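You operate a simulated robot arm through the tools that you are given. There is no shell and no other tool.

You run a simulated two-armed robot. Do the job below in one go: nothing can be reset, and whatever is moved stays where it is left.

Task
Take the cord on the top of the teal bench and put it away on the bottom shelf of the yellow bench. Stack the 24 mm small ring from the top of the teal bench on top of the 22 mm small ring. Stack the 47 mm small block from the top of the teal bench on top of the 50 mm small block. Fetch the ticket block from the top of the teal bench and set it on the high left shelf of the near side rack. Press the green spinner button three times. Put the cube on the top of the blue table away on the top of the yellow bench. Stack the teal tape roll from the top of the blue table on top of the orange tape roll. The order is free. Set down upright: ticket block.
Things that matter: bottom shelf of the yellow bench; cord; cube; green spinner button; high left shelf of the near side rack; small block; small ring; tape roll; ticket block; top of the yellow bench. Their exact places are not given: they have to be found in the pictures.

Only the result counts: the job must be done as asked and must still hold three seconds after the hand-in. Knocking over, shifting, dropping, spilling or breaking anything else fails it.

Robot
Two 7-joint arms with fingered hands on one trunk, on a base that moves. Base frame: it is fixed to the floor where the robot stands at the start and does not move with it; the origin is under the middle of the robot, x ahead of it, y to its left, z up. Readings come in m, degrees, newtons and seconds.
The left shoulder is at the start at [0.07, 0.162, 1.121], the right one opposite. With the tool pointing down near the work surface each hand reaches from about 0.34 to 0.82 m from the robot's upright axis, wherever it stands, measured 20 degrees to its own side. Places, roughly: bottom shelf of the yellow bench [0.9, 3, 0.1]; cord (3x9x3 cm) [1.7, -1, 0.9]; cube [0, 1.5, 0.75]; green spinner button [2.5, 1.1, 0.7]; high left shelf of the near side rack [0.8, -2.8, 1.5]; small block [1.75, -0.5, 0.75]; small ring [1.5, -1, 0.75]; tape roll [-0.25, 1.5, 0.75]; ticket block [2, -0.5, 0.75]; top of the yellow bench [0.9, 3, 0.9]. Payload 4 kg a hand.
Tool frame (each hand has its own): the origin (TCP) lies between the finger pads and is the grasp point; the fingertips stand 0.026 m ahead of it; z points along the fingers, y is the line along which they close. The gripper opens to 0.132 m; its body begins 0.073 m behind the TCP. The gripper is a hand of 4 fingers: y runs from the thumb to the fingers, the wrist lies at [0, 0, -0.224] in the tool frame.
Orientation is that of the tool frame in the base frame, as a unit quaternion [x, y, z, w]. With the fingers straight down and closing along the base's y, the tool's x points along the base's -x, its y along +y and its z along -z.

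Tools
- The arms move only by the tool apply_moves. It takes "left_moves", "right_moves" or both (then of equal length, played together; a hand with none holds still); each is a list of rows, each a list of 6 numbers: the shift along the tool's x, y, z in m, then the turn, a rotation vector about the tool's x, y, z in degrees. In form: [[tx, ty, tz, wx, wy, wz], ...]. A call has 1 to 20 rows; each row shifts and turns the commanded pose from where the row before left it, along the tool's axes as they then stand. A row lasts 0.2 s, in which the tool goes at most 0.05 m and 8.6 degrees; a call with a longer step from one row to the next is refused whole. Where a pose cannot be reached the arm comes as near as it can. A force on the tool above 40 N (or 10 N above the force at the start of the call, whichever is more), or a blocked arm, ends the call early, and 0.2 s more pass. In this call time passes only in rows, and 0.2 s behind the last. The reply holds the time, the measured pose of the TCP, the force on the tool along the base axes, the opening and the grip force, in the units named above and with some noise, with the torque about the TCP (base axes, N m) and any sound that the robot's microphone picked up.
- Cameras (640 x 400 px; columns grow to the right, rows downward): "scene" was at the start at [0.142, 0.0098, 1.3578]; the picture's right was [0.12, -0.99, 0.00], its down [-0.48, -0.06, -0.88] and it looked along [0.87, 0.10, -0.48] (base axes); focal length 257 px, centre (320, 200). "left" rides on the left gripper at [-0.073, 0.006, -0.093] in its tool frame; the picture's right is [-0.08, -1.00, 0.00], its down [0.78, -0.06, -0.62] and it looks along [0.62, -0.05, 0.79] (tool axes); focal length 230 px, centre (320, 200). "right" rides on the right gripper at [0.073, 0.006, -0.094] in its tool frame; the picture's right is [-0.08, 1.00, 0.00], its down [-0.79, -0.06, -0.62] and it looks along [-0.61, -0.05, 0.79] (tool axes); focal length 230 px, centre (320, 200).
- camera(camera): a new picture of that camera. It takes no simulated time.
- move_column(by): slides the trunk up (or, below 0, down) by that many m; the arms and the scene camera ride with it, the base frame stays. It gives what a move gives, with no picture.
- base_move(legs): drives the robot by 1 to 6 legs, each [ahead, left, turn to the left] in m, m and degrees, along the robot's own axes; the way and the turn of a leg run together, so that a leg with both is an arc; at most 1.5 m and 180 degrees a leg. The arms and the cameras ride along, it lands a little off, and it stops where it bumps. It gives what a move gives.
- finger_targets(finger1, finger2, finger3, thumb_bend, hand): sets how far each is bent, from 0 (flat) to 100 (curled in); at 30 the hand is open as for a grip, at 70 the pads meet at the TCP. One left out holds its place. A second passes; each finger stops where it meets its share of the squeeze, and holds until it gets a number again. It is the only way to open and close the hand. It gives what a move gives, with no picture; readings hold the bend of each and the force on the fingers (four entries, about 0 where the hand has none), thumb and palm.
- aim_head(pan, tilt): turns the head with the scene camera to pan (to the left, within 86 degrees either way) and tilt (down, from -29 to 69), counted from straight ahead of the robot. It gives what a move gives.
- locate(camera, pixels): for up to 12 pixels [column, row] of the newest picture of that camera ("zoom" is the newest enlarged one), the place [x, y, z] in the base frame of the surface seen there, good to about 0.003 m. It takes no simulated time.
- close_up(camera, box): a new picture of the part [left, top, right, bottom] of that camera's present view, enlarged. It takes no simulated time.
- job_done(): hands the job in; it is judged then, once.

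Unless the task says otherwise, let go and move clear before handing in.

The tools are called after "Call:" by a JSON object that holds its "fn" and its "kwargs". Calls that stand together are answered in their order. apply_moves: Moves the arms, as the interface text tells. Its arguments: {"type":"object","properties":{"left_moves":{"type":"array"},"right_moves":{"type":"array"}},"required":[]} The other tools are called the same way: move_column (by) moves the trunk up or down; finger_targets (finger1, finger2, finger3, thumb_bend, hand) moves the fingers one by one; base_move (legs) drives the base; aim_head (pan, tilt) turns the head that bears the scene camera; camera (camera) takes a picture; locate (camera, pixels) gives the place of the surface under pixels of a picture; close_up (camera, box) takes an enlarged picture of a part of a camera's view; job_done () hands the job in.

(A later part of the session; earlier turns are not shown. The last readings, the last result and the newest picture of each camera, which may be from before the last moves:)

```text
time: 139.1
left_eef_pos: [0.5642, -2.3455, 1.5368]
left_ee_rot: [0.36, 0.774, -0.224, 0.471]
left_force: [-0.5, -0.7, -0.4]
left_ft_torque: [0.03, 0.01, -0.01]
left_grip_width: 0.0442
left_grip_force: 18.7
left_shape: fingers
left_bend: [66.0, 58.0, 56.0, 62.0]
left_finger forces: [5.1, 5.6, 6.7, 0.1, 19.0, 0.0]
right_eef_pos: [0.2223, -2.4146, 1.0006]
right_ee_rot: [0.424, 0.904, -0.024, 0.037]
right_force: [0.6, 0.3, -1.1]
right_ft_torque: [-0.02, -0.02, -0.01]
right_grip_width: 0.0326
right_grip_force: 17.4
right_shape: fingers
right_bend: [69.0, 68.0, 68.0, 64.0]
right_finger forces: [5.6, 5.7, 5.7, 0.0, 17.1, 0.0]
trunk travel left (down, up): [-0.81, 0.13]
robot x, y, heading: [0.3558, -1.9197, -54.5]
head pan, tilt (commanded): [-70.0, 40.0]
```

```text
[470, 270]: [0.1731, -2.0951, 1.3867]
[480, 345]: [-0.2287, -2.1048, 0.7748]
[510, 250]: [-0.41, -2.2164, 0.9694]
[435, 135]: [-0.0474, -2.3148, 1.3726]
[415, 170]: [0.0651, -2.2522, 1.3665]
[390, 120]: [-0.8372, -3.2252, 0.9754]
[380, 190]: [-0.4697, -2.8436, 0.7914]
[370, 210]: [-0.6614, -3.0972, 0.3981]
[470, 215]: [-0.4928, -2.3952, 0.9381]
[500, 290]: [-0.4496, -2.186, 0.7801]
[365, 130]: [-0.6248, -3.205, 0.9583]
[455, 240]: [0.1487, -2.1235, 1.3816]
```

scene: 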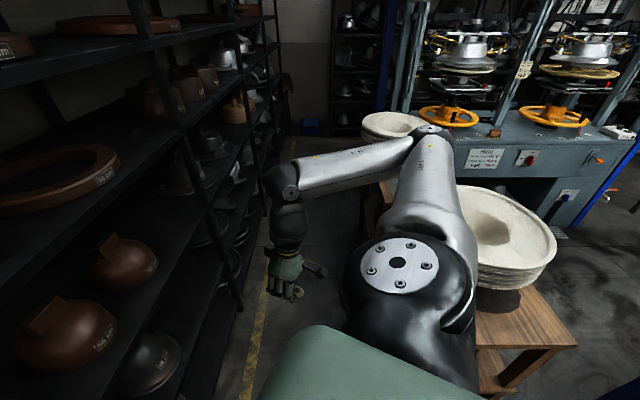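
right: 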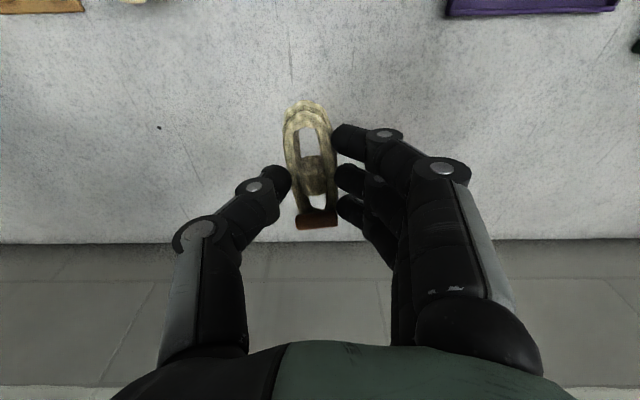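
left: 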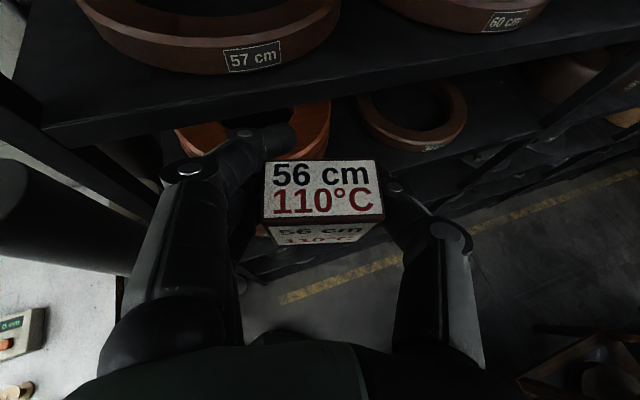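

My right arm is above the bowls (z≥1.37 vs 0.98). The aisle is passable at v_r≈1.32; I'll strafe in two short legs.

Call:
{"fn": "base_move", "kwargs": {"legs": [[0.146, -0.245, 0]]}}

Call:
{"fn": "base_move", "kwargs": {"legs": [[0.13, -0.245, 0]]}}

Call:
{"fn": "aim_head", "kwargs": {"pan": -5, "tilt": 15}}

Call:
{"fn": "camera", "kwargs": {"camera": "scene"}}

Call:
{"fn": "camera", "kwargs": {"camera": "left"}}

```text
time: 141.1
left_eef_pos: [0.4489, -2.6071, 1.5372]
left_ee_rot: [0.359, 0.774, -0.223, 0.471]
left_force: [-1.2, -0.5, -0.6]
left_ft_torque: [0.0, -0.03, 0.03]
left_grip_width: 0.0437
left_grip_force: 18.1
left_shape: fingers
left_bend: [66.0, 58.0, 56.0, 62.0]
left_finger forces: [5.1, 5.5, 6.7, 0.0, 19.0, 0.1]
right_eef_pos: [0.105, -2.6759, 1.0025]
right_ee_rot: [0.424, 0.904, -0.025, 0.037]
right_force: [0.2, 0.1, 0.2]
right_ft_torque: [-0.02, -0.02, -0.01]
right_grip_width: 0.0324
right_grip_force: 17.4
right_shape: fingers
right_bend: [69.0, 68.0, 68.0, 64.0]
right_finger forces: [5.7, 5.7, 5.8, 0.0, 17.2, 0.0]
trunk travel left (down, up): [-0.81, 0.13]
robot x, y, heading: [0.2386, -2.1839, -54.1]
head pan, tilt (commanded): [-70.0, 40.0]
```

```text
time: 143.0
left_eef_pos: [0.3317, -2.8531, 1.5372]
left_ee_rot: [0.356, 0.776, -0.221, 0.471]
left_force: [0.5, 0.2, -0.9]
left_ft_torque: [0.01, 0.03, -0.02]
left_grip_width: 0.0437
left_grip_force: 17.9
left_shape: fingers
left_bend: [66.0, 58.0, 56.0, 62.0]
left_finger forces: [5.1, 5.6, 6.7, 0.0, 19.0, 0.0]
right_eef_pos: [-0.0119, -2.9248, 1.0032]
right_ee_rot: [0.422, 0.906, -0.024, 0.037]
right_force: [0.0, -0.1, 0.8]
right_ft_torque: [0.0, -0.01, 0.04]
right_grip_width: 0.0326
right_grip_force: 16.8
right_shape: fingers
right_bend: [69.0, 68.0, 68.0, 64.0]
right_finger forces: [5.7, 5.7, 5.8, 0.0, 17.2, 0.1]
trunk travel left (down, up): [-0.81, 0.13]
robot x, y, heading: [0.1176, -2.4337, -54.1]
head pan, tilt (commanded): [-70.0, 40.0]
```

```text
time: 144.4
left_eef_pos: [0.329, -2.8555, 1.5354]
left_ee_rot: [0.357, 0.776, -0.221, 0.471]
left_force: [0.0, -0.1, -1.1]
left_ft_torque: [0.0, 0.0, 0.01]
left_grip_width: 0.0437
left_grip_force: 18.2
left_shape: fingers
left_bend: [66.0, 58.0, 56.0, 62.0]
left_finger forces: [5.0, 5.5, 6.7, 0.1, 19.0, 0.0]
right_eef_pos: [-0.0119, -2.9271, 1.0021]
right_ee_rot: [0.421, 0.906, -0.023, 0.037]
right_force: [0.3, 1.2, -0.5]
right_ft_torque: [-0.01, 0.0, 0.02]
right_grip_width: 0.0324
right_grip_force: 17.3
right_shape: fingers
right_bend: [69.0, 68.0, 68.0, 64.0]
right_finger forces: [5.6, 5.8, 5.8, 0.1, 17.3, 0.0]
trunk travel left (down, up): [-0.81, 0.13]
robot x, y, heading: [0.1132, -2.4317, -53.9]
head pan, tilt (commanded): [-5.0, 15.0]
```

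```text
taken
```

scene: 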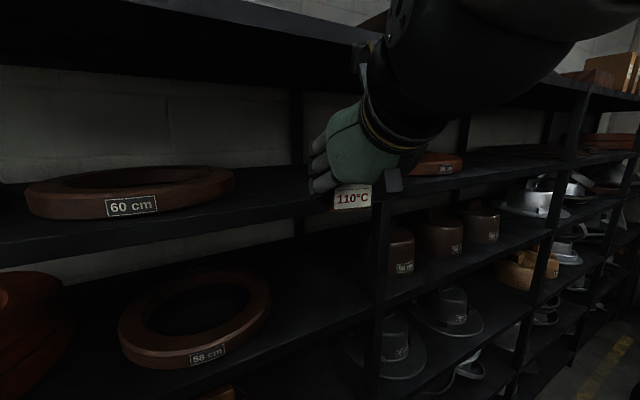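

```text
taken
```

left: 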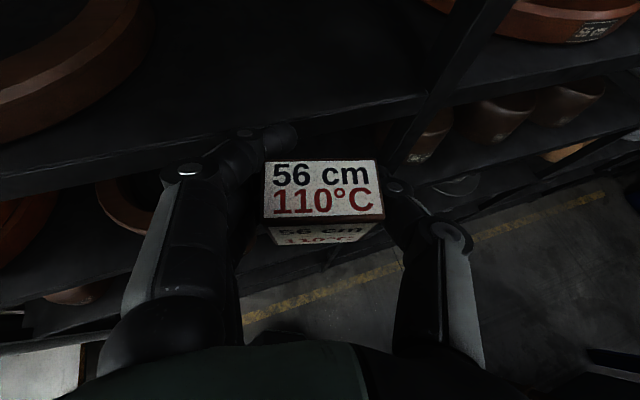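

I'm in the aisle with the ticket in front of the free shelf zone, between the 60 cm ring (left) and the post (right). I'll locate those in the left picture.

Call:
{"fn": "locate", "kwargs": {"camera": "left", "pixels": [[300, 80], [220, 50], [130, 90], [152, 20], [440, 90], [470, 30], [350, 105], [250, 120], [330, 30], [420, 60], [60, 120], [400, 20]]}}

Call:
{"fn": "locate", "kwargs": {"camera": "scene", "pixels": [[230, 185], [280, 200], [300, 190], [320, 215], [385, 225], [250, 230], [297, 120], [240, 195], [300, 70], [360, 65], [395, 195], [130, 190]]}}

```text
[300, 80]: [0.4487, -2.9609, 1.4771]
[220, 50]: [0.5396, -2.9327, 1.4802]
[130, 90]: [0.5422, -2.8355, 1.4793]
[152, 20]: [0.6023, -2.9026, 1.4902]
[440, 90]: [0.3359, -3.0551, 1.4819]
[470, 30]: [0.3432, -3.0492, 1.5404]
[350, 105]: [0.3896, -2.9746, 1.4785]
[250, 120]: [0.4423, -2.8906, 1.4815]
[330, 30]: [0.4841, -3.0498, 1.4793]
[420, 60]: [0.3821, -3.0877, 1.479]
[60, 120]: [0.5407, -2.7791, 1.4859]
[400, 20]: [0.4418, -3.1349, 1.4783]
```

```text
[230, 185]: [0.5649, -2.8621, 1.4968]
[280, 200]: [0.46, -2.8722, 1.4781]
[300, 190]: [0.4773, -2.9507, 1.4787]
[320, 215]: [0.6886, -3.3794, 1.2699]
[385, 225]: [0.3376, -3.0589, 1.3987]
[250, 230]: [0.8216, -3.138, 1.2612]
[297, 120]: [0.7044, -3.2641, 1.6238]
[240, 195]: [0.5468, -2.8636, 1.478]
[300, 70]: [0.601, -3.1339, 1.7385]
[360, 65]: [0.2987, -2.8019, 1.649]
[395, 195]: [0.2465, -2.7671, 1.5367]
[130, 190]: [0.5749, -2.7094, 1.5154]
```

The free zone spans u -2.21 to -2.45, shelf z 1.4785. I'll level the hand pitch by 2° and insert the ticket to about 8 cm behind the shelf's front edge.

Call:
{"fn": "apply_moves", "kwargs": {"left_moves": [[0, 0, 0, 0, -2.3, 0], [-0.0168, 0.0085, 0.0326, 0, 0, 0], [-0.0168, 0.0085, 0.0326, 0, 0, 0], [-0.0168, 0.0085, 0.0326, 0, 0, 0]]}}

Call:
{"fn": "camera", "kwargs": {"camera": "left"}}

Call:
{"fn": "camera", "kwargs": {"camera": "scene"}}

```text
time: 145.4
left_eef_pos: [0.422, -2.9226, 1.5406]
left_ee_rot: [0.352, 0.766, -0.228, 0.487]
left_force: [0.1, -0.1, -0.9]
left_ft_torque: [0.0, -0.03, -0.01]
left_grip_width: 0.0436
left_grip_force: 18.2
left_shape: fingers
left_bend: [66.0, 58.0, 56.0, 62.0]
left_finger forces: [5.0, 5.6, 6.6, 0.0, 18.8, 0.0]
right_eef_pos: [-0.0113, -2.927, 1.0022]
right_ee_rot: [0.422, 0.906, -0.022, 0.037]
right_force: [0.3, 0.7, -0.9]
right_ft_torque: [0.0, 0.02, -0.04]
right_grip_width: 0.0328
right_grip_force: 17.3
right_shape: fingers
right_bend: [69.0, 68.0, 68.0, 64.0]
right_finger forces: [5.6, 5.7, 5.8, 0.0, 17.2, 0.1]
trunk travel left (down, up): [-0.81, 0.13]
robot x, y, heading: [0.1146, -2.4343, -54.0]
head pan, tilt (commanded): [-5.0, 15.0]
```

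```text
taken
```

left: 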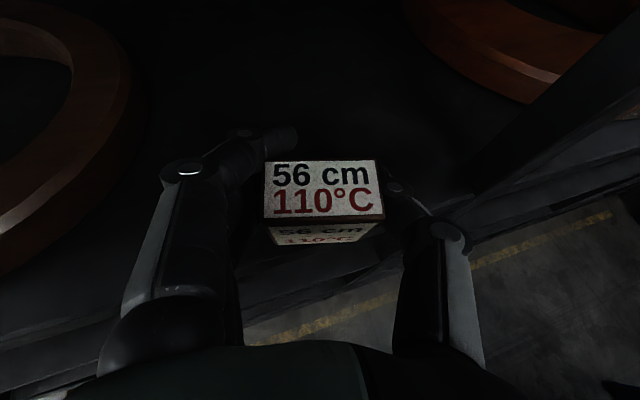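

```text
taken
```

scene: 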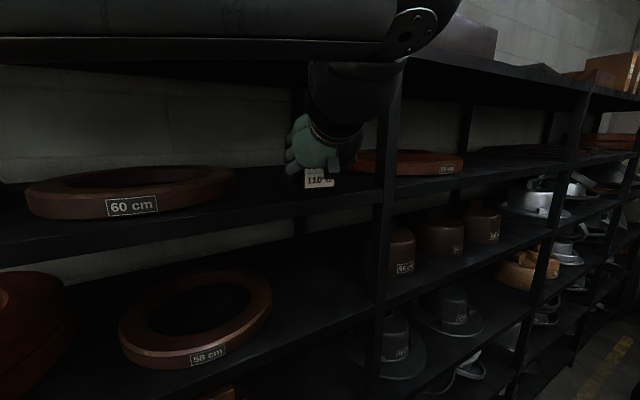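

The ticket is entering the shelf. I'll check its levelness and continue inward.

Call:
{"fn": "locate", "kwargs": {"camera": "left", "pixels": [[270, 166], [372, 164], [268, 212], [378, 212], [320, 190], [285, 232], [360, 232]]}}

Call:
{"fn": "apply_moves", "kwargs": {"left_moves": [[-0.0168, 0.0065, 0.0326, 0, 0, 0], [-0.0165, 0.0065, 0.0322, 0, 0, 0]]}}

Call:
{"fn": "camera", "kwargs": {"camera": "left"}}

Call:
{"fn": "camera", "kwargs": {"camera": "scene"}}

```text
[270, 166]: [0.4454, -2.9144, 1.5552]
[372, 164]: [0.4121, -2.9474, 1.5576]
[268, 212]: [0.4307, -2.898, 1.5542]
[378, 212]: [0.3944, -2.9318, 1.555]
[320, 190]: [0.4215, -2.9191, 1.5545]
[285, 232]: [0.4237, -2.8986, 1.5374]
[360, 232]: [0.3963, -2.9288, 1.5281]
```

```text
time: 146.0
left_eef_pos: [0.4823, -2.9722, 1.5421]
left_ee_rot: [0.352, 0.767, -0.228, 0.486]
left_force: [0.3, 0.4, -1.1]
left_ft_torque: [0.02, 0.01, -0.01]
left_grip_width: 0.0438
left_grip_force: 18.1
left_shape: fingers
left_bend: [66.0, 58.0, 56.0, 62.0]
left_finger forces: [5.1, 5.6, 6.5, 0.0, 18.9, 0.1]
right_eef_pos: [-0.0095, -2.9274, 1.0014]
right_ee_rot: [0.422, 0.906, -0.022, 0.036]
right_force: [0.4, 0.4, -0.5]
right_ft_torque: [0.02, 0.01, -0.01]
right_grip_width: 0.0325
right_grip_force: 17.1
right_shape: fingers
right_bend: [69.0, 68.0, 68.0, 64.0]
right_finger forces: [5.6, 5.6, 5.8, 0.0, 17.1, 0.0]
trunk travel left (down, up): [-0.81, 0.13]
robot x, y, heading: [0.1121, -2.4338, -54.2]
head pan, tilt (commanded): [-5.0, 15.0]
```

```text
taken
```

left: 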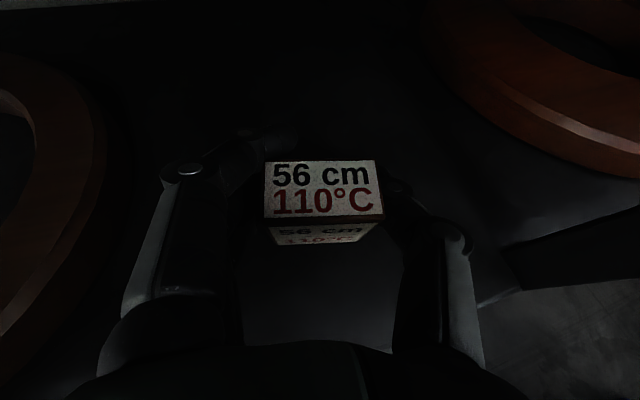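

```text
taken
```

scene: 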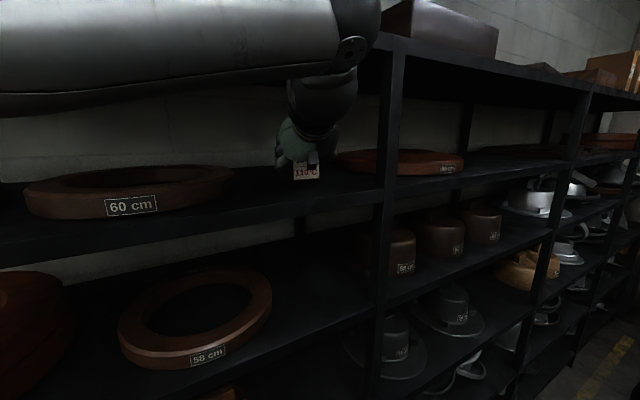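

The ticket is 9 cm inside the shelf, level, with its bottom ~17 mm above the surface. I'll lower it in steps until contact.

Call:
{"fn": "apply_moves", "kwargs": {"left_moves": [[0.0063, 0, 0.003, 0, 0, 0], [0.0063, 0, 0.003, 0, 0, 0]]}}

Call:
{"fn": "apply_moves", "kwargs": {"left_moves": [[0.0018, 0, 0.00085, 0, 0, 0]]}}

Call:
{"fn": "apply_moves", "kwargs": {"left_moves": [[0.0018, 0, 0.00085, 0, 0, 0]]}}

```text
time: 146.6
left_eef_pos: [0.4798, -2.9698, 1.5271]
left_ee_rot: [0.352, 0.767, -0.228, 0.486]
left_force: [0.2, -0.9, 0.0]
left_ft_torque: [0.03, 0.01, 0.0]
left_grip_width: 0.0436
left_grip_force: 17.7
left_shape: fingers
left_bend: [66.0, 58.0, 56.0, 62.0]
left_finger forces: [4.9, 5.7, 6.6, 0.0, 18.9, 0.0]
right_eef_pos: [-0.0114, -2.9277, 1.0006]
right_ee_rot: [0.421, 0.906, -0.024, 0.037]
right_force: [0.8, 0.3, 1.0]
right_ft_torque: [0.03, -0.01, -0.05]
right_grip_width: 0.0328
right_grip_force: 17.4
right_shape: fingers
right_bend: [69.0, 68.0, 68.0, 64.0]
right_finger forces: [5.6, 5.8, 5.9, 0.1, 17.2, 0.0]
trunk travel left (down, up): [-0.81, 0.13]
robot x, y, heading: [0.1165, -2.4344, -53.9]
head pan, tilt (commanded): [-5.0, 15.0]
```

```text
time: 147.0
left_eef_pos: [0.4793, -2.9696, 1.528]
left_ee_rot: [0.352, 0.766, -0.228, 0.487]
left_force: [-0.3, -0.4, -0.2]
left_ft_torque: [0.0, 0.0, 0.05]
left_grip_width: 0.0438
left_grip_force: 18.4
left_shape: fingers
left_bend: [66.0, 58.0, 56.0, 62.0]
left_finger forces: [5.0, 5.6, 6.5, 0.0, 18.8, 0.0]
right_eef_pos: [-0.012, -2.9269, 1.0016]
right_ee_rot: [0.421, 0.906, -0.023, 0.036]
right_force: [-0.2, 0.4, 0.3]
right_ft_torque: [0.0, 0.01, 0.0]
right_grip_width: 0.0327
right_grip_force: 17.0
right_shape: fingers
right_bend: [69.0, 68.0, 68.0, 64.0]
right_finger forces: [5.4, 5.7, 5.9, 0.0, 17.2, 0.0]
trunk travel left (down, up): [-0.81, 0.13]
robot x, y, heading: [0.1127, -2.4311, -53.8]
head pan, tilt (commanded): [-5.0, 15.0]
```

```text
time: 147.4
left_eef_pos: [0.4781, -2.9689, 1.5262]
left_ee_rot: [0.352, 0.766, -0.228, 0.487]
left_force: [-0.6, 0.4, -0.6]
left_ft_torque: [-0.02, -0.01, 0.01]
left_grip_width: 0.0439
left_grip_force: 17.7
left_shape: fingers
left_bend: [66.0, 58.0, 56.0, 62.0]
left_finger forces: [5.0, 5.5, 6.5, 0.0, 18.8, 0.0]
right_eef_pos: [-0.0125, -2.9264, 1.0028]
right_ee_rot: [0.421, 0.906, -0.024, 0.037]
right_force: [0.3, -0.6, -0.5]
right_ft_torque: [0.03, -0.02, 0.03]
right_grip_width: 0.0325
right_grip_force: 16.7
right_shape: fingers
right_bend: [69.0, 68.0, 68.0, 64.0]
right_finger forces: [5.6, 5.7, 5.7, 0.0, 17.2, 0.0]
trunk travel left (down, up): [-0.81, 0.13]
robot x, y, heading: [0.1178, -2.437, -53.7]
head pan, tilt (commanded): [-5.0, 15.0]
```

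Call:
{"fn": "apply_moves", "kwargs": {"left_moves": [[0.0018, 0, 0.00085, 0, 0, 0]]}}

Call:
{"fn": "apply_moves", "kwargs": {"left_moves": [[0.0018, 0, 0.00085, 0, 0, 0]]}}

```text
time: 147.8
left_eef_pos: [0.4781, -2.9686, 1.5255]
left_ee_rot: [0.351, 0.766, -0.229, 0.487]
left_force: [1.1, -0.5, 3.8]
left_ft_torque: [0.06, -0.06, -0.02]
left_grip_width: 0.0437
left_grip_force: 19.4
left_shape: fingers
left_bend: [66.0, 58.0, 56.0, 62.0]
left_finger forces: [6.2, 5.7, 7.2, 0.1, 19.5, 0.0]
right_eef_pos: [-0.0123, -2.9259, 1.0018]
right_ee_rot: [0.421, 0.906, -0.024, 0.037]
right_force: [0.5, -0.6, 0.0]
right_ft_torque: [-0.02, -0.01, 0.02]
right_grip_width: 0.0327
right_grip_force: 16.8
right_shape: fingers
right_bend: [69.0, 68.0, 68.0, 64.0]
right_finger forces: [5.6, 5.6, 5.9, 0.1, 17.3, 0.1]
trunk travel left (down, up): [-0.81, 0.13]
robot x, y, heading: [0.1161, -2.4349, -53.8]
head pan, tilt (commanded): [-5.0, 15.0]
```

```text
time: 148.2
left_eef_pos: [0.4778, -2.969, 1.5238]
left_ee_rot: [0.351, 0.766, -0.229, 0.488]
left_force: [2.9, -2.6, 9.2]
left_ft_torque: [0.2, -0.15, -0.09]
left_grip_width: 0.0437
left_grip_force: 21.0
left_shape: fingers
left_bend: [66.0, 58.0, 56.0, 62.0]
left_finger forces: [7.4, 6.1, 7.8, 0.0, 20.2, 0.0]
right_eef_pos: [-0.013, -2.9262, 1.0017]
right_ee_rot: [0.423, 0.905, -0.023, 0.037]
right_force: [-0.4, -0.1, -0.1]
right_ft_torque: [0.03, 0.0, 0.02]
right_grip_width: 0.0325
right_grip_force: 16.7
right_shape: fingers
right_bend: [69.0, 68.0, 68.0, 64.0]
right_finger forces: [5.6, 5.7, 5.8, 0.1, 17.2, 0.1]
trunk travel left (down, up): [-0.81, 0.13]
robot x, y, heading: [0.114, -2.4316, -53.7]
head pan, tilt (commanded): [-5.0, 15.0]
```

The ticket rests on the shelf (9 N). I'll open the hand moderately.

Call:
{"fn": "finger_targets", "kwargs": {"hand": "left", "finger1": 46, "finger2": 46, "finger3": 46, "thumb_bend": 46}}

Call:
{"fn": "camera", "kwargs": {"camera": "left"}}

Call:
{"fn": "locate", "kwargs": {"camera": "left", "pixels": [[270, 166], [372, 164], [268, 212], [378, 212], [320, 190]]}}

```text
time: 149.2
left_eef_pos: [0.4766, -2.9696, 1.5209]
left_ee_rot: [0.352, 0.766, -0.228, 0.487]
left_force: [0.2, -0.5, 0.6]
left_ft_torque: [0.0, 0.0, -0.01]
left_grip_width: 0.0834
left_grip_force: 0.0
left_shape: fingers
left_bend: [46.0, 46.0, 46.0, 46.0]
left_finger forces: [0.0, 0.0, 0.0, 0.0, 0.1, 0.0]
right_eef_pos: [-0.0124, -2.9261, 1.0019]
right_ee_rot: [0.422, 0.906, -0.023, 0.036]
right_force: [-0.3, 0.3, -0.5]
right_ft_torque: [-0.02, 0.03, 0.02]
right_grip_width: 0.0325
right_grip_force: 17.6
right_shape: fingers
right_bend: [69.0, 68.0, 68.0, 64.0]
right_finger forces: [5.6, 5.7, 5.8, 0.0, 17.2, 0.1]
trunk travel left (down, up): [-0.81, 0.13]
robot x, y, heading: [0.1148, -2.4332, -53.9]
head pan, tilt (commanded): [-5.0, 15.0]
```

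```text
taken
```

left: 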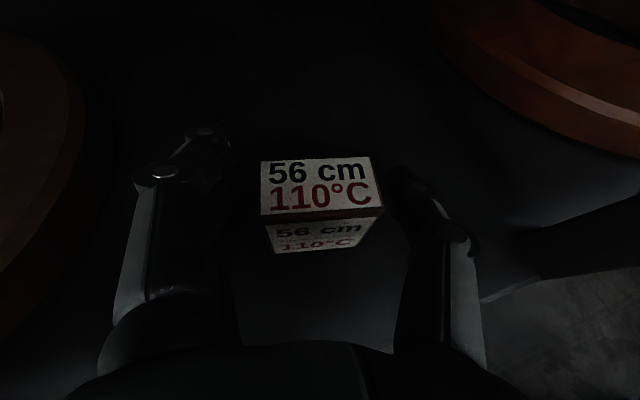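

```text
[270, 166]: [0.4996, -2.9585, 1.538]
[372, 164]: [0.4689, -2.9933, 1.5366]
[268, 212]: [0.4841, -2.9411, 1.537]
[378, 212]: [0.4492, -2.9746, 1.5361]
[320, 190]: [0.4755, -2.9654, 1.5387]
```

The ticket stands upright on the shelf, top level at z 1.537. I'll withdraw the hand straight back.

Call:
{"fn": "apply_moves", "kwargs": {"left_moves": [[0.0063, 0, -0.0191, 0, 0, 0], [0.0125, 0, -0.0383, 0, 0, 0], [0.0125, 0, -0.0383, 0, 0, 0], [0.0125, 0, -0.0383, 0, 0, 0]]}}

Call:
{"fn": "camera", "kwargs": {"camera": "left"}}

Call:
{"fn": "camera", "kwargs": {"camera": "scene"}}

```text
time: 150.2
left_eef_pos: [0.3846, -2.8576, 1.5398]
left_ee_rot: [0.352, 0.766, -0.229, 0.487]
left_force: [-0.1, 0.3, -0.7]
left_ft_torque: [0.01, 0.02, 0.0]
left_grip_width: 0.0828
left_grip_force: 0.1
left_shape: fingers
left_bend: [46.0, 46.0, 46.0, 46.0]
left_finger forces: [0.0, 0.0, 0.0, 0.2, 0.0, 0.1]
right_eef_pos: [-0.0128, -2.9252, 1.0027]
right_ee_rot: [0.422, 0.905, -0.023, 0.038]
right_force: [0.1, -0.5, -0.7]
right_ft_torque: [0.01, 0.04, 0.02]
right_grip_width: 0.0323
right_grip_force: 17.5
right_shape: fingers
right_bend: [69.0, 68.0, 68.0, 64.0]
right_finger forces: [5.7, 5.7, 5.8, 0.0, 17.2, 0.1]
trunk travel left (down, up): [-0.81, 0.13]
robot x, y, heading: [0.1134, -2.432, -53.8]
head pan, tilt (commanded): [-5.0, 15.0]
```

```text
taken
```

left: 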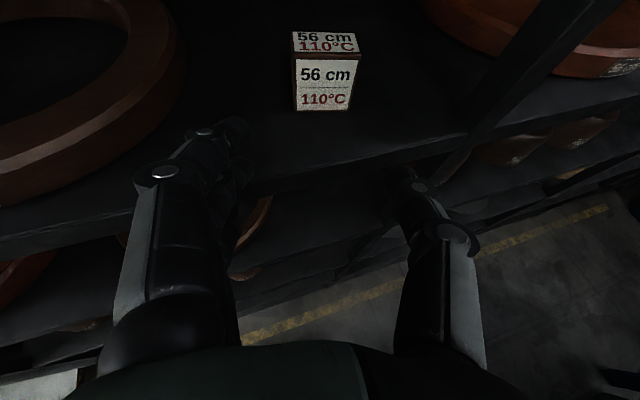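

```text
taken
```

scene: 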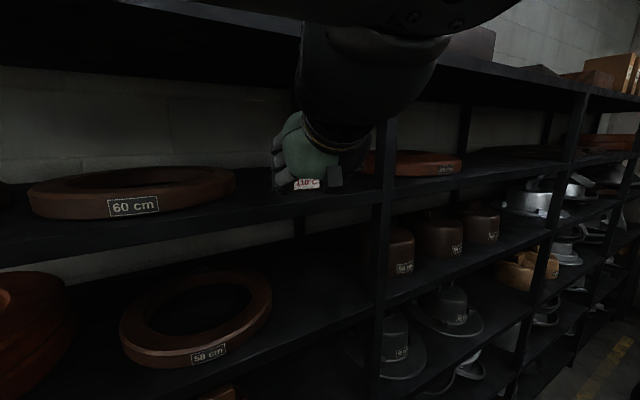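

The ticket stands clear on the shelf at (325,70). I'll retract a bit more and reverse out of the aisle.

Call:
{"fn": "apply_moves", "kwargs": {"left_moves": [[0.0165, 0, -0.0418, 0, 0, 0]]}}

Call:
{"fn": "base_move", "kwargs": {"legs": [[-0.138, 0.25, 0], [-0.138, 0.25, 0], [-0.3, 0, 0]]}}

Call:
{"fn": "aim_head", "kwargs": {"pan": -25, "tilt": 5}}

Call:
{"fn": "close_up", "kwargs": {"camera": "scene", "box": [160, 100, 480, 300]}}

```text
time: 150.6
left_eef_pos: [0.3559, -2.8262, 1.545]
left_ee_rot: [0.35, 0.767, -0.228, 0.488]
left_force: [0.3, 0.5, -1.2]
left_ft_torque: [-0.07, -0.05, -0.03]
left_grip_width: 0.0832
left_grip_force: 0.2
left_shape: fingers
left_bend: [46.0, 46.0, 46.0, 46.0]
left_finger forces: [0.0, 0.1, 0.0, 0.0, 0.1, 0.0]
right_eef_pos: [-0.015, -2.9249, 1.0015]
right_ee_rot: [0.422, 0.906, -0.024, 0.038]
right_force: [-0.8, -0.6, 1.1]
right_ft_torque: [-0.03, -0.06, 0.01]
right_grip_width: 0.0327
right_grip_force: 17.1
right_shape: fingers
right_bend: [69.0, 68.0, 68.0, 64.0]
right_finger forces: [5.6, 5.7, 5.8, 0.0, 17.2, 0.0]
trunk travel left (down, up): [-0.81, 0.13]
robot x, y, heading: [0.1156, -2.4299, -54.2]
head pan, tilt (commanded): [-5.0, 15.0]
```

```text
time: 155.8
left_eef_pos: [0.4204, -2.0685, 1.5423]
left_ee_rot: [0.349, 0.768, -0.226, 0.487]
left_force: [0.0, -0.2, -0.8]
left_ft_torque: [0.01, 0.03, 0.03]
left_grip_width: 0.0833
left_grip_force: 0.1
left_shape: fingers
left_bend: [46.0, 46.0, 46.0, 46.0]
left_finger forces: [0.0, 0.0, 0.0, 0.1, 0.1, 0.1]
right_eef_pos: [0.0511, -2.1689, 1.0011]
right_ee_rot: [0.416, 0.908, -0.022, 0.037]
right_force: [0.7, 0.5, -0.3]
right_ft_torque: [-0.01, -0.02, 0.03]
right_grip_width: 0.0329
right_grip_force: 17.3
right_shape: fingers
right_bend: [69.0, 68.0, 68.0, 64.0]
right_finger forces: [5.6, 5.7, 5.8, 0.0, 17.2, 0.1]
trunk travel left (down, up): [-0.81, 0.13]
robot x, y, heading: [0.1748, -1.6743, -53.4]
head pan, tilt (commanded): [-5.0, 15.0]
```

```text
time: 156.6
left_eef_pos: [0.4193, -2.0662, 1.5468]
left_ee_rot: [0.345, 0.77, -0.228, 0.486]
left_force: [0.0, 0.8, -0.4]
left_ft_torque: [-0.03, -0.02, 0.0]
left_grip_width: 0.0832
left_grip_force: 0.0
left_shape: fingers
left_bend: [46.0, 46.0, 46.0, 46.0]
left_finger forces: [0.0, 0.0, 0.0, 0.0, 0.0, 0.0]
right_eef_pos: [0.0498, -2.1668, 1.0021]
right_ee_rot: [0.417, 0.908, -0.023, 0.038]
right_force: [0.2, -0.2, -0.3]
right_ft_torque: [-0.03, -0.03, 0.0]
right_grip_width: 0.0326
right_grip_force: 17.7
right_shape: fingers
right_bend: [69.0, 68.0, 68.0, 64.0]
right_finger forces: [5.6, 5.7, 5.8, 0.0, 17.3, 0.1]
trunk travel left (down, up): [-0.81, 0.13]
robot x, y, heading: [0.1732, -1.6723, -53.1]
head pan, tilt (commanded): [-25.0, 5.0]
```

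```text
2.00 times, centred on (320, 200) of scene
```

zoom: 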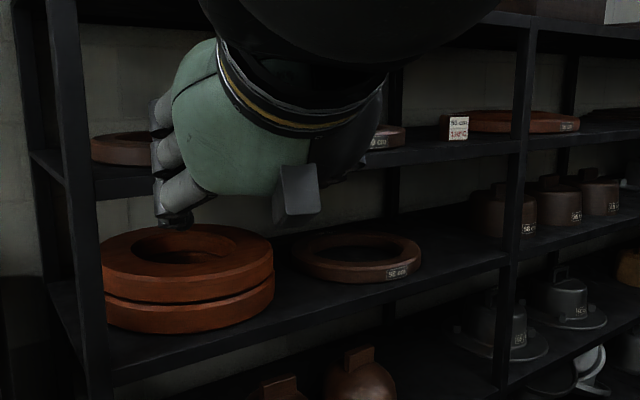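

The ticket stands upright on the high left shelf (zoom (458,128)). Next I'll drive back toward the centre and on to the spinner machine to find the green button.

Call:
{"fn": "base_move", "kwargs": {"legs": [[0, 0, 53], [0.2, 0.75, 0], [0.05, 0.75, 0], [0.6, 0.5, 0]]}}

Call:
{"fn": "aim_head", "kwargs": {"pan": 10, "tilt": 25}}

Call:
{"fn": "camera", "kwargs": {"camera": "scene"}}

```text
time: 170.7
left_eef_pos: [1.4931, 0.2846, 1.5464]
left_ee_rot: [-0.031, 0.842, 0.011, 0.538]
left_force: [-0.5, -0.3, 0.0]
left_ft_torque: [0.03, 0.02, 0.0]
left_grip_width: 0.0831
left_grip_force: 0.0
left_shape: fingers
left_bend: [46.0, 46.0, 46.0, 46.0]
left_finger forces: [0.1, 0.1, 0.0, 0.1, 0.0, 0.0]
right_eef_pos: [1.3489, -0.0692, 1.0018]
right_ee_rot: [-0.028, 0.999, -0.004, 0.044]
right_force: [0.0, -0.4, -0.1]
right_ft_torque: [0.03, -0.01, 0.0]
right_grip_width: 0.0323
right_grip_force: 16.5
right_shape: fingers
right_bend: [69.0, 69.0, 68.0, 64.0]
right_finger forces: [5.5, 5.5, 5.6, 0.0, 16.7, 0.0]
trunk travel left (down, up): [-0.81, 0.13]
robot x, y, heading: [1.0333, 0.33, -0.7]
head pan, tilt (commanded): [-25.0, 5.0]
```

```text
time: 171.7
left_eef_pos: [1.4928, 0.2847, 1.5464]
left_ee_rot: [-0.03, 0.843, 0.011, 0.538]
left_force: [-0.3, 0.7, 0.9]
left_ft_torque: [0.02, 0.03, 0.01]
left_grip_width: 0.0833
left_grip_force: 0.1
left_shape: fingers
left_bend: [46.0, 46.0, 46.0, 46.0]
left_finger forces: [0.0, 0.0, 0.0, 0.1, 0.0, 0.1]
right_eef_pos: [1.35, -0.0696, 1.0018]
right_ee_rot: [-0.028, 0.999, -0.004, 0.043]
right_force: [0.1, -0.2, 0.2]
right_ft_torque: [0.02, 0.01, -0.01]
right_grip_width: 0.0325
right_grip_force: 16.5
right_shape: fingers
right_bend: [69.0, 69.0, 68.0, 64.0]
right_finger forces: [5.4, 5.6, 5.8, 0.1, 16.7, 0.0]
trunk travel left (down, up): [-0.81, 0.13]
robot x, y, heading: [1.0337, 0.3287, -0.7]
head pan, tilt (commanded): [10.0, 25.0]
```

```text
taken
```

scene: 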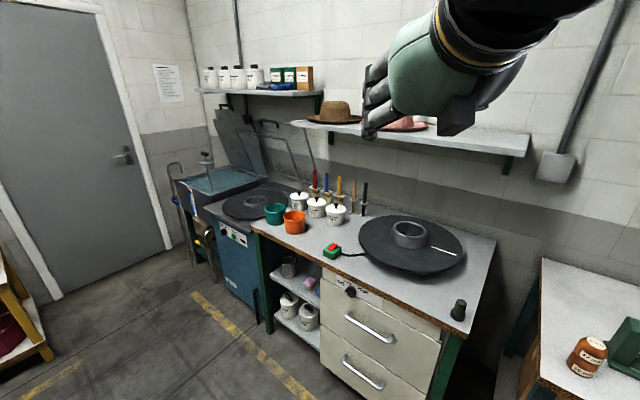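

I can see the blue cabinet with a panel at (233,233), and a green/red switch box at (332,250) on the desk. I'll zoom on both to find the green spinner button.

Call:
{"fn": "close_up", "kwargs": {"camera": "scene", "box": [190, 200, 290, 262]}}

Call:
{"fn": "close_up", "kwargs": {"camera": "scene", "box": [300, 220, 480, 332]}}

```text
6.40 times, centred on (240, 231) of scene
```

zoom: 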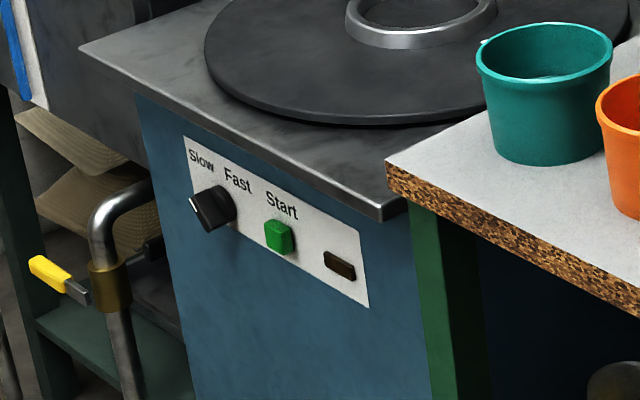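

```text
3.56 times, centred on (390, 276) of scene
```

zoom: 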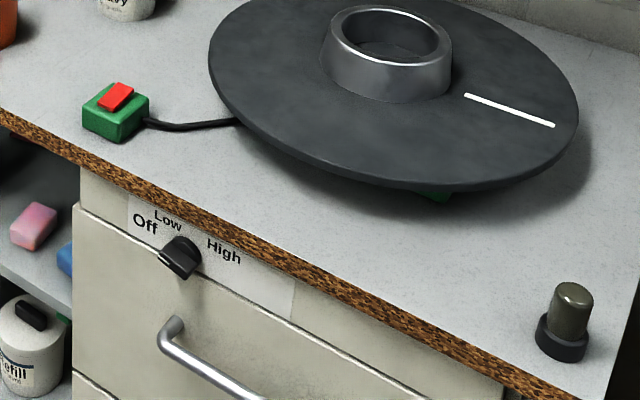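

The blue cabinet's panel has a green "Start" button at zoom (279,236). I'll re-zoom and locate it and the panel plane.

Call:
{"fn": "close_up", "kwargs": {"camera": "scene", "box": [200, 205, 264, 245]}}

Call:
{"fn": "locate", "kwargs": {"camera": "zoom", "pixels": [[395, 280], [375, 275], [420, 290], [395, 310], [390, 255], [330, 260], [470, 330], [250, 250], [540, 300], [460, 275], [290, 350], [550, 370]]}}

```text
10.00 times, centred on (232, 225) of scene
```

zoom: 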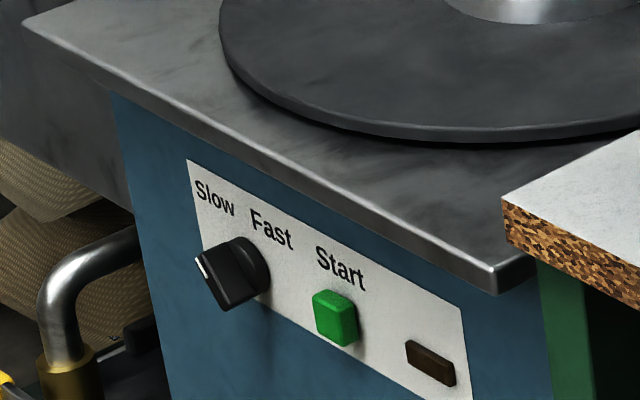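

```text
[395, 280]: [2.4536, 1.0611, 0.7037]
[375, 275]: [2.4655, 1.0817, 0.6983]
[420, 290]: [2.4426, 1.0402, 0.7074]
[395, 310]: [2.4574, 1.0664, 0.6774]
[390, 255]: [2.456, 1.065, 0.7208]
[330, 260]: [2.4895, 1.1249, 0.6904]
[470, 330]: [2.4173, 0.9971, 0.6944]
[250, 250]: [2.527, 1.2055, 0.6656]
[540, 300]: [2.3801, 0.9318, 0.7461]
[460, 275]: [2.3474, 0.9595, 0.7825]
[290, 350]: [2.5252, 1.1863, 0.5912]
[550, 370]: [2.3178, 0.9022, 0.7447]
```

I'll locate the button itself (around zoom (335,317)) and panel points near it.

Call:
{"fn": "locate", "kwargs": {"camera": "zoom", "pixels": [[332, 312], [340, 325], [325, 300], [350, 320], [335, 340], [300, 310], [385, 320], [340, 280], [310, 240], [420, 300], [240, 280], [430, 360]]}}

```text
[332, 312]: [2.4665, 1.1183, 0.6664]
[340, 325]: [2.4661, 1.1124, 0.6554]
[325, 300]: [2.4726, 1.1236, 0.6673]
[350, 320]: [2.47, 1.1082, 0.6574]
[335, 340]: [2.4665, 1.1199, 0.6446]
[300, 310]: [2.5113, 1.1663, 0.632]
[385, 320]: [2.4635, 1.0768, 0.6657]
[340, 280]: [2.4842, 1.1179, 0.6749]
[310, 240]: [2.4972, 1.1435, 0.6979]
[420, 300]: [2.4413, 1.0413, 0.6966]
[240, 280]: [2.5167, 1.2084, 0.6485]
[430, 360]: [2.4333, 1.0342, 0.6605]
```

The green button's face centre is about (2.4685,1.1165,0.660), on a panel facing heading 152°, so I should face heading -28°. I'll check nearby obstacles at the left edge before driving there.

Call:
{"fn": "aim_head", "kwargs": {"pan": 50, "tilt": 25}}

Call:
{"fn": "camera", "kwargs": {"camera": "scene"}}

Call:
{"fn": "locate", "kwargs": {"camera": "scene", "pixels": [[320, 250], [250, 280], [200, 300], [350, 300], [400, 250], [150, 300], [300, 350], [450, 300], [100, 250], [330, 200]]}}

```text
time: 172.8
left_eef_pos: [1.495, 0.2869, 1.5447]
left_ee_rot: [-0.033, 0.843, 0.013, 0.537]
left_force: [-3.5, 0.4, -0.7]
left_ft_torque: [0.04, -0.22, -0.08]
left_grip_width: 0.0831
left_grip_force: 0.0
left_shape: fingers
left_bend: [46.0, 46.0, 46.0, 46.0]
left_finger forces: [0.0, 0.1, 0.0, 0.0, 0.0, 0.0]
right_eef_pos: [1.3495, -0.0694, 1.0031]
right_ee_rot: [-0.027, 0.999, -0.004, 0.043]
right_force: [-0.2, -0.4, 0.3]
right_ft_torque: [0.06, 0.02, -0.01]
right_grip_width: 0.0325
right_grip_force: 16.0
right_shape: fingers
right_bend: [69.0, 69.0, 68.0, 64.0]
right_finger forces: [5.5, 5.6, 5.7, 0.0, 16.6, 0.1]
trunk travel left (down, up): [-0.81, 0.13]
robot x, y, heading: [1.0286, 0.3321, -0.8]
head pan, tilt (commanded): [50.0, 25.0]
```

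```text
taken
```

scene: 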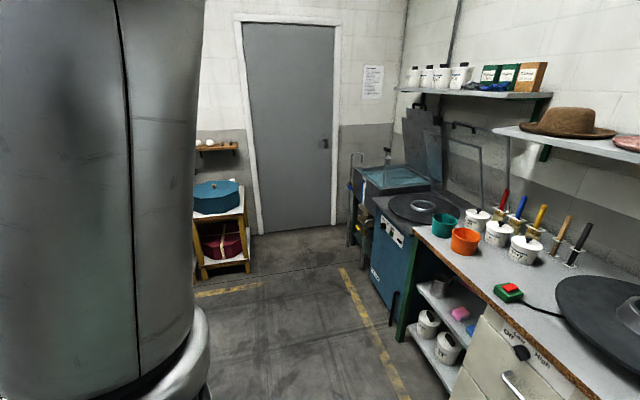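

```text
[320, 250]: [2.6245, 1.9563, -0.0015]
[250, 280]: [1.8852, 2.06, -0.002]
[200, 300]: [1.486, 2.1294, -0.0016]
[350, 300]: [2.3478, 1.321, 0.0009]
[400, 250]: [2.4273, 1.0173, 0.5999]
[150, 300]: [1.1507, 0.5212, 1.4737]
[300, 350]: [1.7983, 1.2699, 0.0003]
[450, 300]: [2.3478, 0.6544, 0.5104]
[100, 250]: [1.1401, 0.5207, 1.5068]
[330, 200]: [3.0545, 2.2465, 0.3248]
```

The floor ahead is free; the head view shows my left elbow close to the head, so I'll lower and spread the left arm before driving.

Call:
{"fn": "apply_moves", "kwargs": {"left_moves": [[0.0255, 0.0222, 0.0242, 0, 0, 0], [0.0255, 0.0222, 0.0242, 0, 0, 0], [0.0255, 0.0222, 0.0242, 0, 0, 0], [0.0255, 0.0222, 0.0242, 0, 0, 0], [0.0255, 0.0222, 0.0242, 0, 0, 0], [0.0255, 0.0222, 0.0242, 0, 0, 0], [0.0255, 0.0222, 0.0242, 0, 0, 0], [0.0255, 0.0222, 0.0242, 0, 0, 0], [0.0255, 0.0222, 0.0242, 0, 0, 0]]}}

Call:
{"fn": "base_move", "kwargs": {"legs": [[0.3, 0.6, 0], [0.3, 0.4, 0], [0, 0, -27.3]]}}

Call:
{"fn": "aim_head", "kwargs": {"pan": 10, "tilt": 35}}

Call:
{"fn": "camera", "kwargs": {"camera": "scene"}}

```text
time: 174.8
left_eef_pos: [1.5834, 0.488, 1.242]
left_ee_rot: [-0.031, 0.843, 0.01, 0.537]
left_force: [-0.2, -0.5, 0.1]
left_ft_torque: [0.0, 0.0, 0.02]
left_grip_width: 0.0834
left_grip_force: 0.1
left_shape: fingers
left_bend: [46.0, 46.0, 46.0, 46.0]
left_finger forces: [0.1, 0.0, 0.1, 0.0, 0.0, 0.1]
right_eef_pos: [1.3503, -0.0678, 1.0024]
right_ee_rot: [-0.027, 0.999, -0.005, 0.044]
right_force: [0.2, 0.6, -0.4]
right_ft_torque: [0.02, -0.01, 0.0]
right_grip_width: 0.0324
right_grip_force: 16.6
right_shape: fingers
right_bend: [69.0, 69.0, 68.0, 64.0]
right_finger forces: [5.5, 5.6, 5.6, 0.1, 16.8, 0.0]
trunk travel left (down, up): [-0.81, 0.13]
robot x, y, heading: [1.0318, 0.3304, -0.8]
head pan, tilt (commanded): [50.0, 25.0]
```

```text
time: 182.4
left_eef_pos: [2.2138, 1.2129, 1.2419]
left_ee_rot: [0.168, 0.826, -0.116, 0.525]
left_force: [-0.4, -0.3, -0.1]
left_ft_torque: [-0.03, 0.01, 0.01]
left_grip_width: 0.0832
left_grip_force: 0.0
left_shape: fingers
left_bend: [46.0, 46.0, 46.0, 46.0]
left_finger forces: [0.0, 0.0, 0.1, 0.0, 0.1, 0.0]
right_eef_pos: [1.7523, 0.8235, 1.0026]
right_ee_rot: [0.208, 0.977, -0.014, 0.041]
right_force: [0.1, -0.7, 0.1]
right_ft_torque: [0.02, 0.01, 0.01]
right_grip_width: 0.0327
right_grip_force: 16.7
right_shape: fingers
right_bend: [69.0, 69.0, 69.0, 64.0]
right_finger forces: [5.4, 5.4, 5.6, 0.0, 16.5, 0.1]
trunk travel left (down, up): [-0.81, 0.13]
robot x, y, heading: [1.6558, 1.3213, -27.9]
head pan, tilt (commanded): [50.0, 25.0]
```

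```text
time: 183.5
left_eef_pos: [2.2141, 1.2127, 1.2437]
left_ee_rot: [0.168, 0.827, -0.115, 0.525]
left_force: [0.1, 0.2, 0.3]
left_ft_torque: [0.02, 0.01, -0.04]
left_grip_width: 0.0832
left_grip_force: 0.1
left_shape: fingers
left_bend: [46.0, 46.0, 46.0, 46.0]
left_finger forces: [0.0, 0.1, 0.0, 0.0, 0.0, 0.0]
right_eef_pos: [1.7527, 0.8243, 1.0015]
right_ee_rot: [0.206, 0.978, -0.014, 0.041]
right_force: [0.3, -0.4, 0.6]
right_ft_torque: [0.0, -0.02, 0.03]
right_grip_width: 0.0325
right_grip_force: 16.5
right_shape: fingers
right_bend: [69.0, 69.0, 69.0, 64.0]
right_finger forces: [5.4, 5.5, 5.6, 0.0, 16.4, 0.0]
trunk travel left (down, up): [-0.81, 0.13]
robot x, y, heading: [1.6545, 1.3207, -28.1]
head pan, tilt (commanded): [10.0, 35.0]
```

```text
taken
```

scene: 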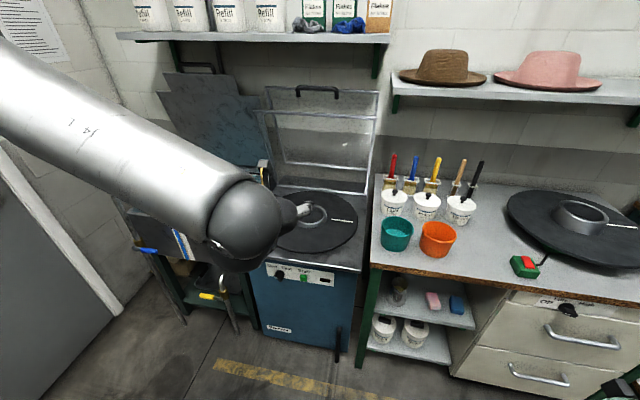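

The green button is at (303,277). I'll lower the trunk 0.5 m, close the left hand into a beak, and level the hand to point straight at the panel.

Call:
{"fn": "move_column", "kwargs": {"by": -0.5}}

Call:
{"fn": "finger_targets", "kwargs": {"hand": "left", "finger1": 100, "finger2": 70, "finger3": 100, "thumb_bend": 70}}

Call:
{"fn": "apply_moves", "kwargs": {"left_moves": [[0, 0, 0, 0, -8.3, 0], [0, 0, 0, 0, -8.3, 0], [0, 0, 0, 0, -8.4, 0]]}}

Call:
{"fn": "camera", "kwargs": {"camera": "left"}}

Call:
{"fn": "camera", "kwargs": {"camera": "scene"}}

```text
refused: -0.5 is not a number from -0.4 to 0.4
```

```text
time: 184.5
left_eef_pos: [2.2139, 1.2113, 1.2426]
left_ee_rot: [0.168, 0.827, -0.116, 0.524]
left_force: [0.3, 0.2, -0.2]
left_ft_torque: [0.05, -0.02, 0.0]
left_grip_width: 0.0392
left_grip_force: 0.1
left_shape: fingers
left_bend: [100.0, 70.0, 100.0, 70.0]
left_finger forces: [0.0, 0.0, 0.0, 0.0, 0.0, 0.0]
right_eef_pos: [1.7524, 0.8248, 1.002]
right_ee_rot: [0.207, 0.977, -0.014, 0.042]
right_force: [0.2, -0.8, 0.3]
right_ft_torque: [-0.02, -0.01, 0.01]
right_grip_width: 0.0326
right_grip_force: 16.4
right_shape: fingers
right_bend: [69.0, 69.0, 69.0, 64.0]
right_finger forces: [5.4, 5.5, 5.6, 0.1, 16.5, 0.1]
trunk travel left (down, up): [-0.81, 0.13]
robot x, y, heading: [1.652, 1.3253, -28.2]
head pan, tilt (commanded): [10.0, 35.0]
```

```text
time: 185.5
left_eef_pos: [2.2296, 1.1991, 1.3058]
left_ee_rot: [0.085, 0.713, -0.157, 0.678]
left_force: [0.2, -0.3, -0.3]
left_ft_torque: [-0.01, 0.0, -0.05]
left_grip_width: 0.0391
left_grip_force: 0.0
left_shape: fingers
left_bend: [100.0, 70.0, 100.0, 70.0]
left_finger forces: [0.0, 0.1, 0.0, 0.1, 0.0, 0.0]
left hand out of reach, approached as far as the arm can: row 2, 3
right_eef_pos: [1.7546, 0.8243, 1.001]
right_ee_rot: [0.207, 0.977, -0.015, 0.041]
right_force: [-0.4, -0.1, -0.4]
right_ft_torque: [0.01, 0.0, -0.02]
right_grip_width: 0.0325
right_grip_force: 16.6
right_shape: fingers
right_bend: [69.0, 69.0, 69.0, 64.0]
right_finger forces: [5.4, 5.5, 5.7, 0.0, 16.5, 0.0]
trunk travel left (down, up): [-0.81, 0.13]
robot x, y, heading: [1.6495, 1.3246, -28.2]
head pan, tilt (commanded): [10.0, 35.0]
stopped in row 3 (left hand): the arm was blocked; the commanded pose is now the measured one
```

```text
taken
```

left: 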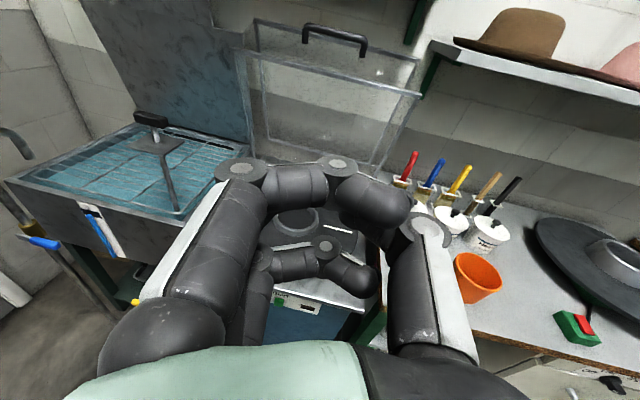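

```text
taken
```

scene: 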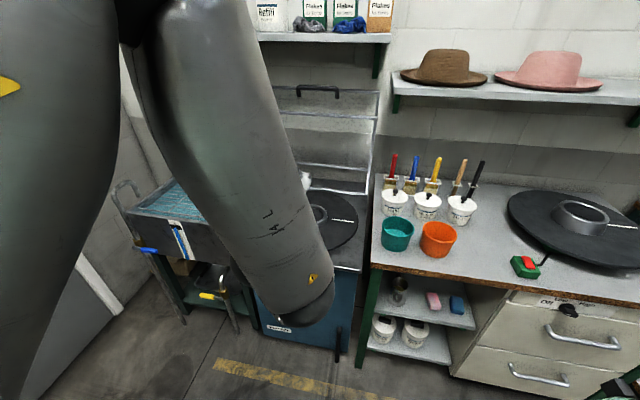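

The hand is nearly level (heading -20°). Trunk steps are limited to 0.4 m, so I'll lower it by 0.4 and 0.2, then fix the heading.

Call:
{"fn": "move_column", "kwargs": {"by": -0.4}}

Call:
{"fn": "move_column", "kwargs": {"by": -0.15}}

Call:
{"fn": "apply_moves", "kwargs": {"left_moves": [[0, 0, 0, 8, 0, 0]]}}

Call:
{"fn": "camera", "kwargs": {"camera": "left"}}

Call:
{"fn": "camera", "kwargs": {"camera": "scene"}}

```text
time: 189.3
left_eef_pos: [2.2263, 1.1972, 0.906]
left_ee_rot: [0.087, 0.713, -0.157, 0.678]
left_force: [0.0, 1.1, 0.5]
left_ft_torque: [-0.02, -0.01, -0.01]
left_grip_width: 0.0392
left_grip_force: 0.1
left_shape: fingers
left_bend: [100.0, 70.0, 100.0, 70.0]
left_finger forces: [0.1, 0.0, 0.1, 0.1, 0.0, 0.1]
right_eef_pos: [1.7523, 0.8242, 0.6017]
right_ee_rot: [0.207, 0.977, -0.014, 0.042]
right_force: [0.1, 0.6, -0.4]
right_ft_torque: [0.0, -0.01, -0.03]
right_grip_width: 0.0325
right_grip_force: 16.4
right_shape: fingers
right_bend: [69.0, 69.0, 69.0, 64.0]
right_finger forces: [5.5, 5.5, 5.6, 0.1, 16.4, 0.1]
trunk travel left (down, up): [-0.41, 0.53]
robot x, y, heading: [1.6518, 1.3205, -28.0]
head pan, tilt (commanded): [10.0, 35.0]
```

```text
time: 191.1
left_eef_pos: [2.2268, 1.1977, 0.7551]
left_ee_rot: [0.088, 0.713, -0.156, 0.678]
left_force: [0.1, -0.1, -0.5]
left_ft_torque: [0.0, 0.0, -0.04]
left_grip_width: 0.0393
left_grip_force: 0.1
left_shape: fingers
left_bend: [100.0, 70.0, 100.0, 70.0]
left_finger forces: [0.0, 0.0, 0.1, 0.0, 0.1, 0.0]
right_eef_pos: [1.7524, 0.8239, 0.4519]
right_ee_rot: [0.207, 0.977, -0.014, 0.041]
right_force: [-0.3, 0.3, 0.1]
right_ft_torque: [-0.01, 0.01, 0.0]
right_grip_width: 0.0325
right_grip_force: 16.7
right_shape: fingers
right_bend: [69.0, 69.0, 69.0, 64.0]
right_finger forces: [5.4, 5.5, 5.6, 0.0, 16.5, 0.0]
trunk travel left (down, up): [-0.26, 0.68]
robot x, y, heading: [1.6569, 1.3205, -28.1]
head pan, tilt (commanded): [10.0, 35.0]
```

```text
time: 191.5
left_eef_pos: [2.2301, 1.1912, 0.7636]
left_ee_rot: [0.138, 0.703, -0.205, 0.667]
left_force: [-0.6, 1.4, -1.2]
left_ft_torque: [-0.01, 0.02, -0.03]
left_grip_width: 0.0393
left_grip_force: 0.0
left_shape: fingers
left_bend: [100.0, 70.0, 100.0, 70.0]
left_finger forces: [0.0, 0.1, 0.0, 0.0, 0.0, 0.0]
left hand out of reach, approached as far as the arm can: row 1
right_eef_pos: [1.7527, 0.8248, 0.4522]
right_ee_rot: [0.208, 0.977, -0.015, 0.041]
right_force: [-0.5, -0.3, 0.7]
right_ft_torque: [-0.02, -0.02, 0.03]
right_grip_width: 0.0322
right_grip_force: 16.0
right_shape: fingers
right_bend: [69.0, 69.0, 69.0, 64.0]
right_finger forces: [5.4, 5.5, 5.5, 0.0, 16.5, 0.1]
trunk travel left (down, up): [-0.26, 0.68]
robot x, y, heading: [1.6556, 1.3212, -27.8]
head pan, tilt (commanded): [10.0, 35.0]
```

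```text
taken
```

left: 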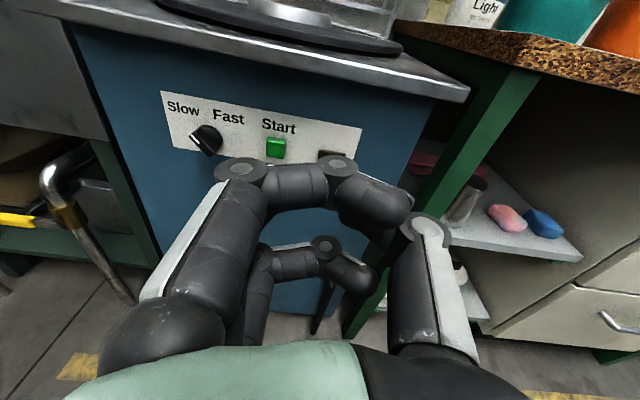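

```text
taken
```

scene: 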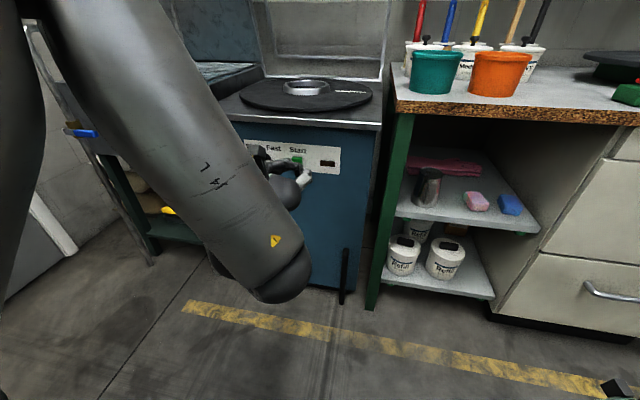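

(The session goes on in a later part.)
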